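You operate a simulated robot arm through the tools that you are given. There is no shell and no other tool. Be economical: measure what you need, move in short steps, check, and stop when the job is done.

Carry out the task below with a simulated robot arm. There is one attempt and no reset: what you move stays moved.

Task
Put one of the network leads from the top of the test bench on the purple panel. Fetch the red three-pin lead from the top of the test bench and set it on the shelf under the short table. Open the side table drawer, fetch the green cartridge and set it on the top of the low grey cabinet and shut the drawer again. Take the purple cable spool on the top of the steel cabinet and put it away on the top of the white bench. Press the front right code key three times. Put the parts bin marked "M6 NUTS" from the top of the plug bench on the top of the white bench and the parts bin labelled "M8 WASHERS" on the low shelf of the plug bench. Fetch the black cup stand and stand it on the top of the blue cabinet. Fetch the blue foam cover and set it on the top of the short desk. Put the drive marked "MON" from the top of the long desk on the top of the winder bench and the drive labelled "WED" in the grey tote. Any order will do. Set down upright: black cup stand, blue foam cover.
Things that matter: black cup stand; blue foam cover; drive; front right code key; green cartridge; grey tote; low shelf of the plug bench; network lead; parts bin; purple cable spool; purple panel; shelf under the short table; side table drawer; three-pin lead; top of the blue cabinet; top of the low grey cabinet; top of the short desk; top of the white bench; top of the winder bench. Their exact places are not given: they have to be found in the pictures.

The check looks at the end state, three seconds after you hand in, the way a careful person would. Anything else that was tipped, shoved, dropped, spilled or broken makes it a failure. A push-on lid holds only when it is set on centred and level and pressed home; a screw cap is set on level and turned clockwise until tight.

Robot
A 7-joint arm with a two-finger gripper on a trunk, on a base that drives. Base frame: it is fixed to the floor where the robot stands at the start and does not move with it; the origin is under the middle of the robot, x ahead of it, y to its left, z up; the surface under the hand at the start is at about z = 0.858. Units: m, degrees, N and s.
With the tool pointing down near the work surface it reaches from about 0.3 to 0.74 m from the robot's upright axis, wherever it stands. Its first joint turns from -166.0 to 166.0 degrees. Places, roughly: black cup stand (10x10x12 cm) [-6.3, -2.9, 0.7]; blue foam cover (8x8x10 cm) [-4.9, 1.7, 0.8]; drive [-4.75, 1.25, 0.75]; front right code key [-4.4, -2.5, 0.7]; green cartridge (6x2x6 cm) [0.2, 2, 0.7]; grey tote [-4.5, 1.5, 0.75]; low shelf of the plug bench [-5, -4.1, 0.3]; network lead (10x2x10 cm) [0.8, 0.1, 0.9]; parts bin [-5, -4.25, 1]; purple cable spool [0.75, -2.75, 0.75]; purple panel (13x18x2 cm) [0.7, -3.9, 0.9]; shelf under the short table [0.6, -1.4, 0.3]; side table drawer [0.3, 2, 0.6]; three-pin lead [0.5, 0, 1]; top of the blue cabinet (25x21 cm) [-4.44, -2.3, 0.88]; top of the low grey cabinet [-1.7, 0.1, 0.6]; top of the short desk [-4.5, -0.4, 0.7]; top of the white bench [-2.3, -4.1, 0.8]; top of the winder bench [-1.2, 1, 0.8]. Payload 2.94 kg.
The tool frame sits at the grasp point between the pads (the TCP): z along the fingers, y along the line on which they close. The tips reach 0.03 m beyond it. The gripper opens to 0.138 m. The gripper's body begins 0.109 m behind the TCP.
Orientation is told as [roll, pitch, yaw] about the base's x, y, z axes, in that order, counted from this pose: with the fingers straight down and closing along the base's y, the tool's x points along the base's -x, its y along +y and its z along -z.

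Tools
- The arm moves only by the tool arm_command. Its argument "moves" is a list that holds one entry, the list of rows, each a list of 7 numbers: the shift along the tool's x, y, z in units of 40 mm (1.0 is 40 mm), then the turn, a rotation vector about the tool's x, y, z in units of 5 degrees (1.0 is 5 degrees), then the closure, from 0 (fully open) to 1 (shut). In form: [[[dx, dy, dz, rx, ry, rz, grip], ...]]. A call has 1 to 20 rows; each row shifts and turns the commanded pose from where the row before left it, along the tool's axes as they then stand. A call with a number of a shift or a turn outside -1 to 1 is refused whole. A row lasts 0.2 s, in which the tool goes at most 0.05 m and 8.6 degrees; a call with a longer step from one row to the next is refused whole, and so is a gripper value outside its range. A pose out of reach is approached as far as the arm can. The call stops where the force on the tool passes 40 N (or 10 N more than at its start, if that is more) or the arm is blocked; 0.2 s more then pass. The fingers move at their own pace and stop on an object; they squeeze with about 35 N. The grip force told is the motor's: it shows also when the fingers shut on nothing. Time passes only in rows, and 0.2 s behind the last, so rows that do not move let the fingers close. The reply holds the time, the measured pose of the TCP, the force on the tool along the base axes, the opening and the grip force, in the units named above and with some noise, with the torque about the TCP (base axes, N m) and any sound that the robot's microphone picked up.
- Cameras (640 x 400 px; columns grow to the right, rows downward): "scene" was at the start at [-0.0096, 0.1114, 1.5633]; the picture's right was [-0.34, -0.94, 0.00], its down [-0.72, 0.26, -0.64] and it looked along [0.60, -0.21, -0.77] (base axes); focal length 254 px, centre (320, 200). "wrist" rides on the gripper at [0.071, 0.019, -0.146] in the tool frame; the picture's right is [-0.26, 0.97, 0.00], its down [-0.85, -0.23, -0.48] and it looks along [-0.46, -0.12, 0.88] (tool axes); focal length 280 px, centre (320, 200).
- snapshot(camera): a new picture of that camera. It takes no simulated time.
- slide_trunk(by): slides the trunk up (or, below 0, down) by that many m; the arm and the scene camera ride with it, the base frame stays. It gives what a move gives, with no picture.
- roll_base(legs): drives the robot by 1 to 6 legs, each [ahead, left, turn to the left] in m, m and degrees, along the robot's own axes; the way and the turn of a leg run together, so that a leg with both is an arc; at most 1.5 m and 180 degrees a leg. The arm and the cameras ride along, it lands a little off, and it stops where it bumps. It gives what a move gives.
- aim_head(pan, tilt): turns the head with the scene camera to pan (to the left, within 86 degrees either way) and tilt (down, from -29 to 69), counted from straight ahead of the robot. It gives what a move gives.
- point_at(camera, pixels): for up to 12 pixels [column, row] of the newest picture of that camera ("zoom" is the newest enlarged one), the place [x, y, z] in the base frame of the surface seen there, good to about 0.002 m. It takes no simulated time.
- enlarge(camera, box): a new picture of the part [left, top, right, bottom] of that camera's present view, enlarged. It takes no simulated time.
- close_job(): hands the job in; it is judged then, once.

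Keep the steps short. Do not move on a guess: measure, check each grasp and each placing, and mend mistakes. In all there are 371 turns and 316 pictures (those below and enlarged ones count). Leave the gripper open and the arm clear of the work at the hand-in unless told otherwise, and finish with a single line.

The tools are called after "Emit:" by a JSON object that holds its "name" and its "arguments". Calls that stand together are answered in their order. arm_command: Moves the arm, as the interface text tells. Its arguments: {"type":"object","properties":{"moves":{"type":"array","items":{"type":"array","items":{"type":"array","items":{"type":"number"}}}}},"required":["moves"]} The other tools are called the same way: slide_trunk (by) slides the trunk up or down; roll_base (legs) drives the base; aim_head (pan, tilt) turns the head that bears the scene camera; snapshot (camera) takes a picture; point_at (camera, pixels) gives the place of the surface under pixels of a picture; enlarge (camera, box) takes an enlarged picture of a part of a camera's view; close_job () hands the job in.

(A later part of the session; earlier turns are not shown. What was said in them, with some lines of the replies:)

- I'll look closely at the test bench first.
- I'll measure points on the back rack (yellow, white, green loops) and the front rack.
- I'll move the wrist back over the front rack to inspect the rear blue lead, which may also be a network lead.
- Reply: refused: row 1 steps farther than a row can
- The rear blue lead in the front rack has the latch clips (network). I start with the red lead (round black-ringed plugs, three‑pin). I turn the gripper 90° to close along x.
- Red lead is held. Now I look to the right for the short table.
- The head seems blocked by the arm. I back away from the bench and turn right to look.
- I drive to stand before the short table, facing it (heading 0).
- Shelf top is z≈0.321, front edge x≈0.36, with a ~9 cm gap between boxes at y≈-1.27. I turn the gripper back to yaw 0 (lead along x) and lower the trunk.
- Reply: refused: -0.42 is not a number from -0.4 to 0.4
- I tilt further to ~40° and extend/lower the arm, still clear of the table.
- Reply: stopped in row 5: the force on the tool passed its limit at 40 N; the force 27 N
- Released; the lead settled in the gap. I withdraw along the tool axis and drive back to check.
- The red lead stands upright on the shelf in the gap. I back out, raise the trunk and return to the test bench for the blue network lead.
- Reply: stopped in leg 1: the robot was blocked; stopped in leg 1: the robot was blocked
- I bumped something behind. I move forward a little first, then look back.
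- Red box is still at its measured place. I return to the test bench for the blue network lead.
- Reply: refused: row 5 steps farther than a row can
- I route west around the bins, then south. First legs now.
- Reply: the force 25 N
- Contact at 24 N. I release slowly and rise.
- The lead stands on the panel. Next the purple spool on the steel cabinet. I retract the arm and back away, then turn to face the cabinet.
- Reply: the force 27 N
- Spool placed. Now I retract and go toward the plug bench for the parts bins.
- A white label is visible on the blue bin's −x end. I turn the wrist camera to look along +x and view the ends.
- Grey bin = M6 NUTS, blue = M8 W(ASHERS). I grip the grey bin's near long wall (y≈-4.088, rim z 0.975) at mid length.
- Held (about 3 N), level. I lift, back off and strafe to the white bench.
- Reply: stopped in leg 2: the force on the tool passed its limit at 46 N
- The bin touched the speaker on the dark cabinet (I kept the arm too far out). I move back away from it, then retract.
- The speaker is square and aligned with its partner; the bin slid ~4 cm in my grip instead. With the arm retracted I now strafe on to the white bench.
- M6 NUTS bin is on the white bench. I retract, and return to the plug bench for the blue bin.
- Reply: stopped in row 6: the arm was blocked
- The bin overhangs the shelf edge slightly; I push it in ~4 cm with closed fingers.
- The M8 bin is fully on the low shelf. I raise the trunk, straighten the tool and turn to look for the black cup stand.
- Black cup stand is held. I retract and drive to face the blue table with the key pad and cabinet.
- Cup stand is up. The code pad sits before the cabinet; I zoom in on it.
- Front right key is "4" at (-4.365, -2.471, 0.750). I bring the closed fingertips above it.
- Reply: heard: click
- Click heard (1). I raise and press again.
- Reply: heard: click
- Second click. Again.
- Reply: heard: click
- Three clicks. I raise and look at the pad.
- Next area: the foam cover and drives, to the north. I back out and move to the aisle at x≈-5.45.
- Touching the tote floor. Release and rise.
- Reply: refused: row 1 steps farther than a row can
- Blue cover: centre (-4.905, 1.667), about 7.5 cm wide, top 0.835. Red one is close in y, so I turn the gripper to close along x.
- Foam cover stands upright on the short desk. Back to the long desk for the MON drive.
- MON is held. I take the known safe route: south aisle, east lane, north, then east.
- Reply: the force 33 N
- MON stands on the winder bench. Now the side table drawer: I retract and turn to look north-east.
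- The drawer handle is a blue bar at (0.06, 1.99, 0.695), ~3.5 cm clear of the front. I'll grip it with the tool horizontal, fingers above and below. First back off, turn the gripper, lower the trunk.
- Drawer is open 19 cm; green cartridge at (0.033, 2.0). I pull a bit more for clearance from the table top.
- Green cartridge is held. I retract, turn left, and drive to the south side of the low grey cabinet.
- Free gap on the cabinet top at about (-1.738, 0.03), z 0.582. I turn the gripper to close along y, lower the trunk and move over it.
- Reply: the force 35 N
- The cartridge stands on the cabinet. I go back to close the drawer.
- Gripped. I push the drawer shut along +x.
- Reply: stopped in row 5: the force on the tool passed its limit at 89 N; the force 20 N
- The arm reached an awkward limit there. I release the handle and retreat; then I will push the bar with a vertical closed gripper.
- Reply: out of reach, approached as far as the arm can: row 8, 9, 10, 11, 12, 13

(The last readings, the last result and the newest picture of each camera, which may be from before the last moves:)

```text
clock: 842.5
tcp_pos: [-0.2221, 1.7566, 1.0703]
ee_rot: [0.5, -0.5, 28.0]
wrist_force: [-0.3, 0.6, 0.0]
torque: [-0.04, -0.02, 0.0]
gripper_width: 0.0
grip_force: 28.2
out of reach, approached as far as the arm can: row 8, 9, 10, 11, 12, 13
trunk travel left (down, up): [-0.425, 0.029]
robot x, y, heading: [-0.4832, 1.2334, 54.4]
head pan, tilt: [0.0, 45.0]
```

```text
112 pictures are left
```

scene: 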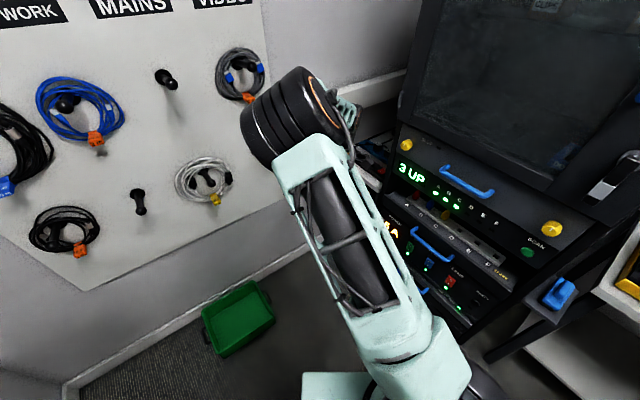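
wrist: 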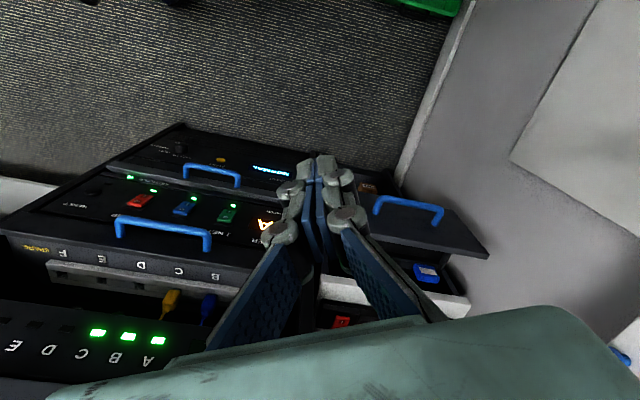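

Emit:
{"name": "arm_command", "arguments": {"moves": [[[0, 0, 0, 0, 0, -1, 1], [0, 0, 0, 0, 0, -1, 1], [0, 0, 0, 0, 0, -1, 1], [0, 0, 0, 0, 0, -1, 1], [0, 0, 0, 0, 0, -1, 1], [0, 0, 0, 0, 0, -1, 1]]]}}

Emit:
{"name": "roll_base", "arguments": {"legs": [[0.23, 0, 0]]}}

Emit:
{"name": "snapshot", "arguments": {"camera": "wrist"}}

```text
clock: 843.9
tcp_pos: [-0.2207, 1.7551, 1.0706]
ee_rot: [0.1, -0.6, 58.1]
wrist_force: [0.6, -0.2, -0.5]
torque: [-0.04, 0.0, -0.04]
gripper_width: 0.0002
grip_force: 27.9
trunk travel left (down, up): [-0.425, 0.029]
robot x, y, heading: [-0.4829, 1.2366, 54.0]
head pan, tilt: [0.0, 45.0]
```

```text
clock: 845.6
tcp_pos: [-0.0848, 1.9436, 1.0699]
ee_rot: [0.1, -0.7, 57.8]
wrist_force: [0.4, 0.9, -1.3]
torque: [-0.05, 0.0, 0.02]
gripper_width: 0.0
grip_force: 28.4
trunk travel left (down, up): [-0.425, 0.029]
robot x, y, heading: [-0.3414, 1.4237, 54.1]
head pan, tilt: [0.0, 45.0]
```

```text
111 pictures are left
```

wrist: 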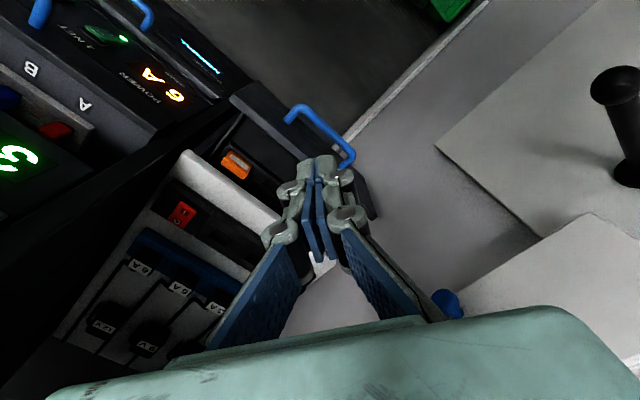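

Emit:
{"name": "point_at", "arguments": {"camera": "wrist", "pixels": [[300, 108], [320, 125], [340, 145], [270, 100], [350, 165]]}}

Emit:
{"name": "arm_command", "arguments": {"moves": [[[0, 0, 0, 0, 0, 1, 1], [0, 0, 0, 0, 0, 1, 1], [0, 0, 0, 0, 0, 1, 1], [0, 0, 0, 0, 0, 1, 1], [0, 0, 0, 0, 0, 1, 1]]]}}

```text
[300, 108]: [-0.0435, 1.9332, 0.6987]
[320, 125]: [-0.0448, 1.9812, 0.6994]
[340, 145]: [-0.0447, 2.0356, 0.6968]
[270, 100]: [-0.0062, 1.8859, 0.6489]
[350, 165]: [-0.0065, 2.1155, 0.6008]
```

```text
clock: 846.8
tcp_pos: [-0.0847, 1.9433, 1.0708]
ee_rot: [0.3, -0.5, 32.7]
wrist_force: [-0.4, 0.9, -0.1]
torque: [0.0, -0.03, -0.03]
gripper_width: 0.0003
grip_force: 28.4
trunk travel left (down, up): [-0.425, 0.029]
robot x, y, heading: [-0.3435, 1.4199, 53.9]
head pan, tilt: [0.0, 45.0]
```

Emit:
{"name": "arm_command", "arguments": {"moves": [[[-0.21, 0.56, 0, 0, 0, 0, 1], [-0.21, 0.56, 0, 0, 0, 0, 1], [0, 0, 1, 0, 0, 0, 1], [0, 0, 1, 0, 0, 0, 1], [0, 0, 1, 0, 0, 0, 1], [0, 0, 1, 0, 0, 0, 1], [0, 0, 1, 0, 0, 0, 1], [0, 0, 1, 0, 0, 0, 1], [0, 0, 1, 0, 0, 0, 1], [0, 0, 1, 0, 0, 0, 1], [0, 0, 1, 0, 0, 0, 1], [0, 0, 0.3, 0, 0, 0, 1]]]}}

Emit:
{"name": "snapshot", "arguments": {"camera": "wrist"}}

```text
clock: 849.4
tcp_pos: [-0.0923, 1.9792, 0.8008]
ee_rot: [0.5, -0.7, 32.9]
wrist_force: [-0.1, -0.2, 0.6]
torque: [0.02, -0.01, 0.0]
gripper_width: 0.0
grip_force: 28.2
out of reach, approached as far as the arm can: row 2, 9, 10, 11, 12
trunk travel left (down, up): [-0.425, 0.029]
robot x, y, heading: [-0.3466, 1.4229, 53.8]
head pan, tilt: [0.0, 45.0]
```

```text
110 pictures are left
```

wrist: 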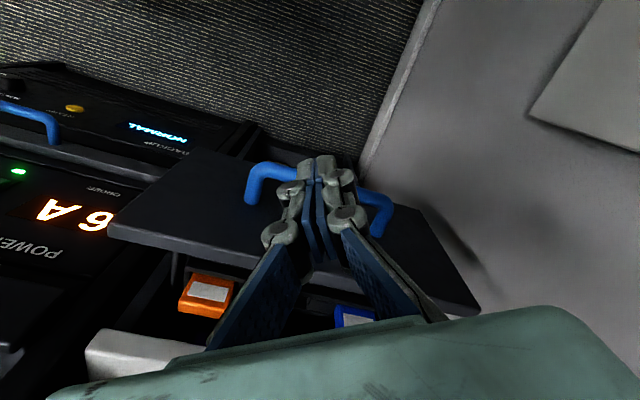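

Emit:
{"name": "slide_trunk", "arguments": {"by": -0.1}}

Emit:
{"name": "snapshot", "arguments": {"camera": "wrist"}}

```text
clock: 850.8
tcp_pos: [-0.092, 1.9805, 0.7016]
ee_rot: [0.4, -0.5, 33.0]
wrist_force: [0.1, -0.2, 0.1]
torque: [0.0, 0.01, -0.01]
gripper_width: 0.0
grip_force: 28.3
trunk travel left (down, up): [-0.325, 0.129]
robot x, y, heading: [-0.3481, 1.421, 54.4]
head pan, tilt: [0.0, 45.0]
```

```text
109 pictures are left
```

wrist: 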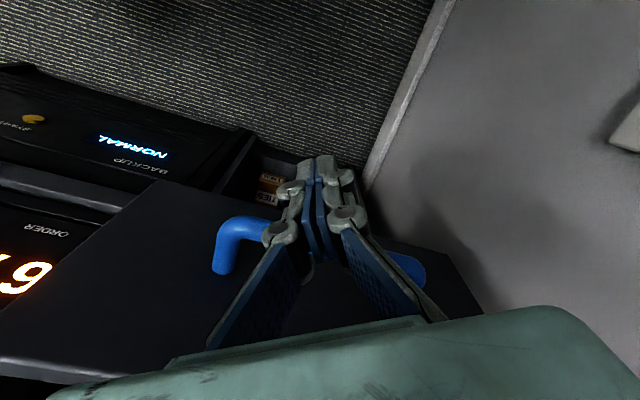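

Emit:
{"name": "arm_command", "arguments": {"moves": [[[-0.42, -0.27, 0, 0, 0, 0, 1], [-0.42, -0.27, 0, 0, 0, 0, 1], [-0.42, -0.27, 0, 0, 0, 0, 1], [-0.42, -0.27, 0, 0, 0, 0, 1]]]}}

Emit:
{"name": "snapshot", "arguments": {"camera": "wrist"}}

```text
clock: 851.8
tcp_pos: [-0.0118, 1.9801, 0.7006]
ee_rot: [0.3, -0.7, 32.7]
wrist_force: [0.1, 0.5, 0.5]
torque: [0.0, 0.01, -0.02]
gripper_width: 0.0
grip_force: 28.4
trunk travel left (down, up): [-0.325, 0.129]
robot x, y, heading: [-0.3448, 1.4215, 53.7]
head pan, tilt: [0.0, 45.0]
```

```text
108 pictures are left
```

wrist: 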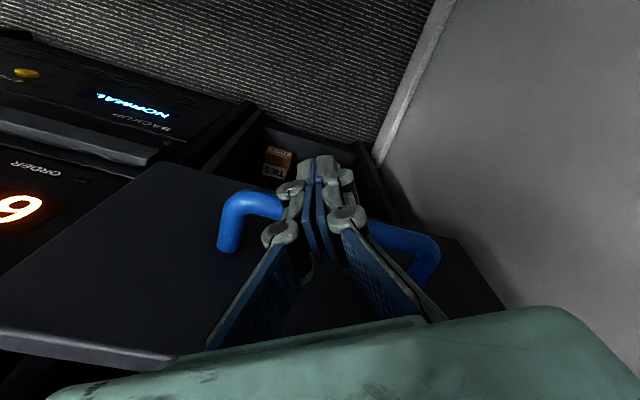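

Emit:
{"name": "arm_command", "arguments": {"moves": [[[-0.38, -0.245, 0, 0, 0, 0, 1], [-0.38, -0.245, 0, 0, 0, 0, 1], [-0.38, -0.245, 0, 0, 0, 0, 1]]]}}

Emit:
{"name": "snapshot", "arguments": {"camera": "wrist"}}

Emit:
{"name": "snapshot", "arguments": {"camera": "scene"}}

```text
clock: 852.5
tcp_pos: [0.0243, 1.9795, 0.7023]
ee_rot: [0.5, -0.6, 32.8]
wrist_force: [-0.3, -1.1, -0.1]
torque: [-0.02, 0.02, 0.0]
gripper_width: 0.0002
grip_force: 28.9
out of reach, approached as far as the arm can: row 3
trunk travel left (down, up): [-0.325, 0.129]
robot x, y, heading: [-0.3428, 1.4213, 54.0]
head pan, tilt: [0.0, 45.0]
```

```text
107 pictures are left
```

wrist: 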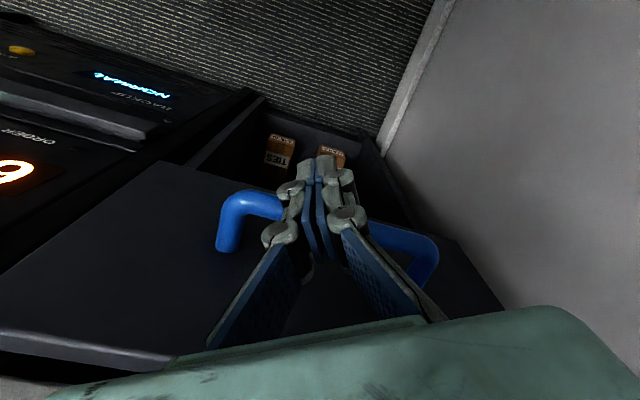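

```text
106 pictures are left
```

scene: 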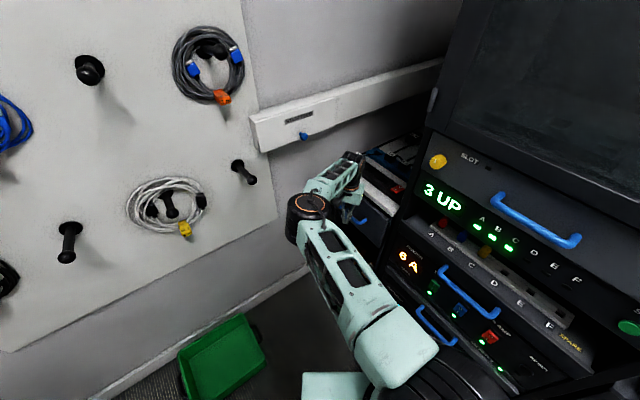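

Emit:
{"name": "roll_base", "arguments": {"legs": [[0.012, -0.016, 0]]}}

Emit:
{"name": "snapshot", "arguments": {"camera": "wrist"}}

Emit:
{"name": "enlarge", "arguments": {"camera": "scene", "box": [320, 130, 440, 260]}}

```text
clock: 853.4
tcp_pos: [0.044, 1.9809, 0.7008]
ee_rot: [0.3, -0.8, 33.0]
wrist_force: [-0.1, -0.5, -0.1]
torque: [0.01, -0.03, 0.0]
gripper_width: 0.0001
grip_force: 28.5
trunk travel left (down, up): [-0.325, 0.129]
robot x, y, heading: [-0.3269, 1.4181, 54.2]
head pan, tilt: [0.0, 45.0]
```

```text
105 pictures are left
```

wrist: 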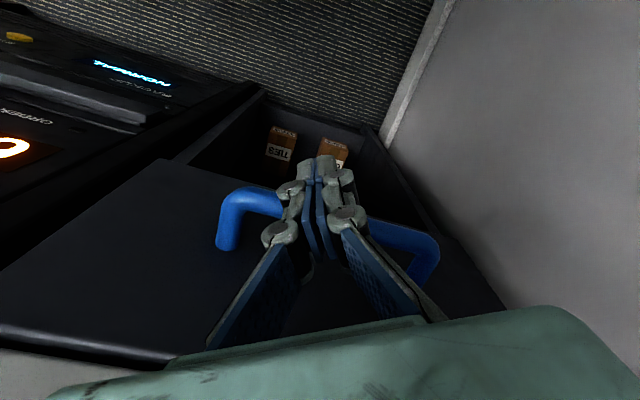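

```text
3.08 times, centred on (380, 195) of scene
```

zoom: 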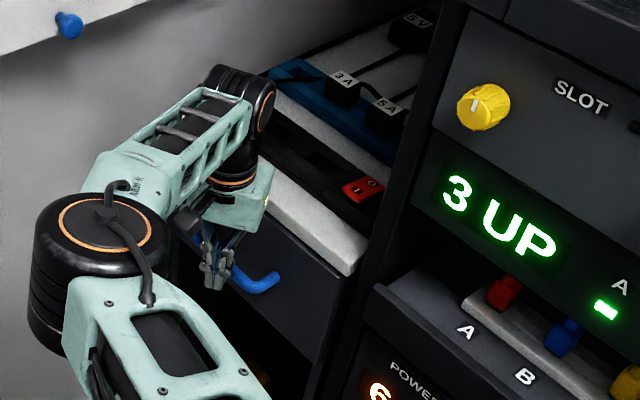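

Emit:
{"name": "point_at", "arguments": {"camera": "wrist", "pixels": [[150, 220], [160, 270], [240, 195], [228, 240], [60, 345], [60, 365], [200, 160]]}}

```text
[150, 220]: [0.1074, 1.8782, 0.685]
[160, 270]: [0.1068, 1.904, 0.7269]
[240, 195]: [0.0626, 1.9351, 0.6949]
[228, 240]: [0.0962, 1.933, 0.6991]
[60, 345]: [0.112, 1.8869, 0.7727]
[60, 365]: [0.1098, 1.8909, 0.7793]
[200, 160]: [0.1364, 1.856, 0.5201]
```

The drawer face is back at x=0.107 as at the start: closed. I back off and raise.

Emit:
{"name": "arm_command", "arguments": {"moves": [[[0.42, 0.27, 0, 0, 0, 0, 1], [0.6, 0.4, 0, 0, 0, 0, 1], [0.6, 0.4, 0, 0, 0, 0, 1]]]}}

Emit:
{"name": "slide_trunk", "arguments": {"by": 0.3}}

Emit:
{"name": "slide_trunk", "arguments": {"by": 0.1}}

Emit:
{"name": "roll_base", "arguments": {"legs": [[-0.35, 0, 0]]}}

Emit:
{"name": "snapshot", "arguments": {"camera": "scene"}}

```text
clock: 854.2
tcp_pos: [-0.0339, 1.9792, 0.7017]
ee_rot: [0.4, -0.7, 32.8]
wrist_force: [-0.1, 0.3, 0.3]
torque: [0.0, 0.03, 0.01]
gripper_width: 0.0001
grip_force: 28.3
trunk travel left (down, up): [-0.325, 0.129]
robot x, y, heading: [-0.3223, 1.4195, 54.3]
head pan, tilt: [0.0, 45.0]
```

```text
clock: 855.8
tcp_pos: [-0.0345, 1.9804, 0.8286]
ee_rot: [0.4, -0.7, 32.9]
wrist_force: [0.7, 1.0, -0.3]
torque: [0.03, 0.01, -0.01]
gripper_width: 0.0001
grip_force: 28.5
out of reach, approached as far as the arm can: row 1
trunk travel left (down, up): [-0.454, 0.0]
robot x, y, heading: [-0.3255, 1.4252, 54.1]
head pan, tilt: [0.0, 45.0]
```

```text
clock: 856.2
tcp_pos: [-0.0346, 1.9794, 0.8293]
ee_rot: [0.4, -0.7, 33.0]
wrist_force: [-0.1, 0.4, -0.1]
torque: [0.01, 0.0, 0.02]
gripper_width: 0.0
grip_force: 28.7
out of reach, approached as far as the arm can: row 1
trunk travel left (down, up): [-0.454, 0.0]
robot x, y, heading: [-0.3266, 1.4256, 54.2]
head pan, tilt: [0.0, 45.0]
```

```text
clock: 858.5
tcp_pos: [-0.2419, 1.6952, 0.83]
ee_rot: [0.4, -0.7, 33.0]
wrist_force: [0.5, 0.2, -0.3]
torque: [-0.01, 0.02, 0.0]
gripper_width: 0.0
grip_force: 28.5
trunk travel left (down, up): [-0.454, 0.0]
robot x, y, heading: [-0.5292, 1.137, 54.2]
head pan, tilt: [0.0, 45.0]
```

```text
103 pictures are left
```

scene: 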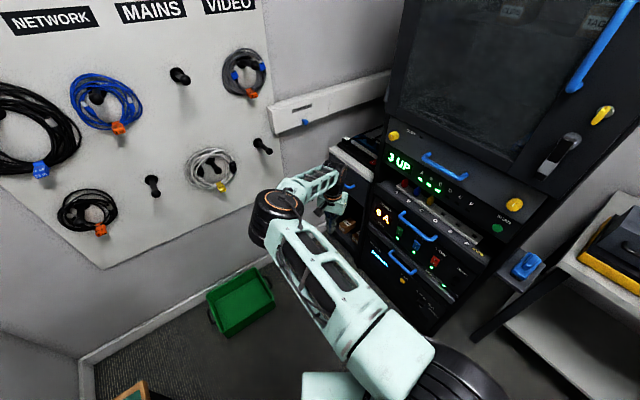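

Emit:
{"name": "arm_command", "arguments": {"moves": [[[0, 0, -1, 0, 0, 0, 0.2], [0, 0, -1, 0, 0, 0, 0], [0, 0, -1, 0, 0, 0, 0], [0, 0, -1, 0, 0, 0, 0], [0, 0, -1, 0, 0, 0, 0]]]}}

Emit:
{"name": "enlarge", "arguments": {"camera": "scene", "box": [300, 120, 420, 260]}}

```text
clock: 859.7
tcp_pos: [-0.2421, 1.6944, 1.0298]
ee_rot: [0.4, -0.7, 33.0]
wrist_force: [0.5, -0.5, 0.5]
torque: [0.0, -0.01, -0.04]
gripper_width: 0.1379
grip_force: 0.1
trunk travel left (down, up): [-0.454, 0.0]
robot x, y, heading: [-0.5287, 1.1359, 54.0]
head pan, tilt: [0.0, 45.0]
```

```text
2.86 times, centred on (360, 190) of scene
```

zoom: 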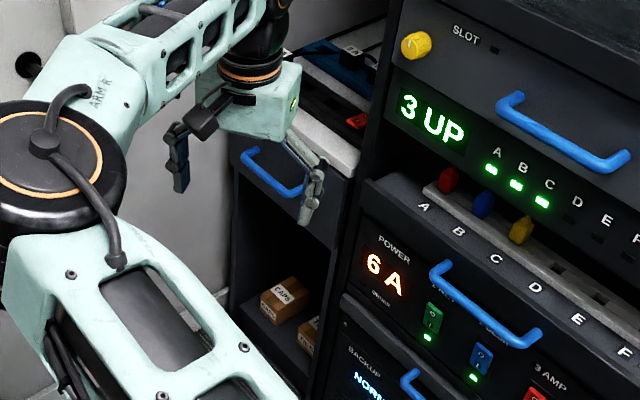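

The drawer is shut, the gripper is open and the arm is clear. I hand the job in.

Emit:
{"name": "close_job", "arguments": {}}

```text
The job is handed in.
```

All the tasks are done and the job is handed in: each item was checked in place after release, and the key clicked three times. On the way the parts bin touched a speaker on the dark cabinet and the base touched the red "REPAIR" box; measured afterwards, the box was where it had been, and the speaker stood square to the cabinet.
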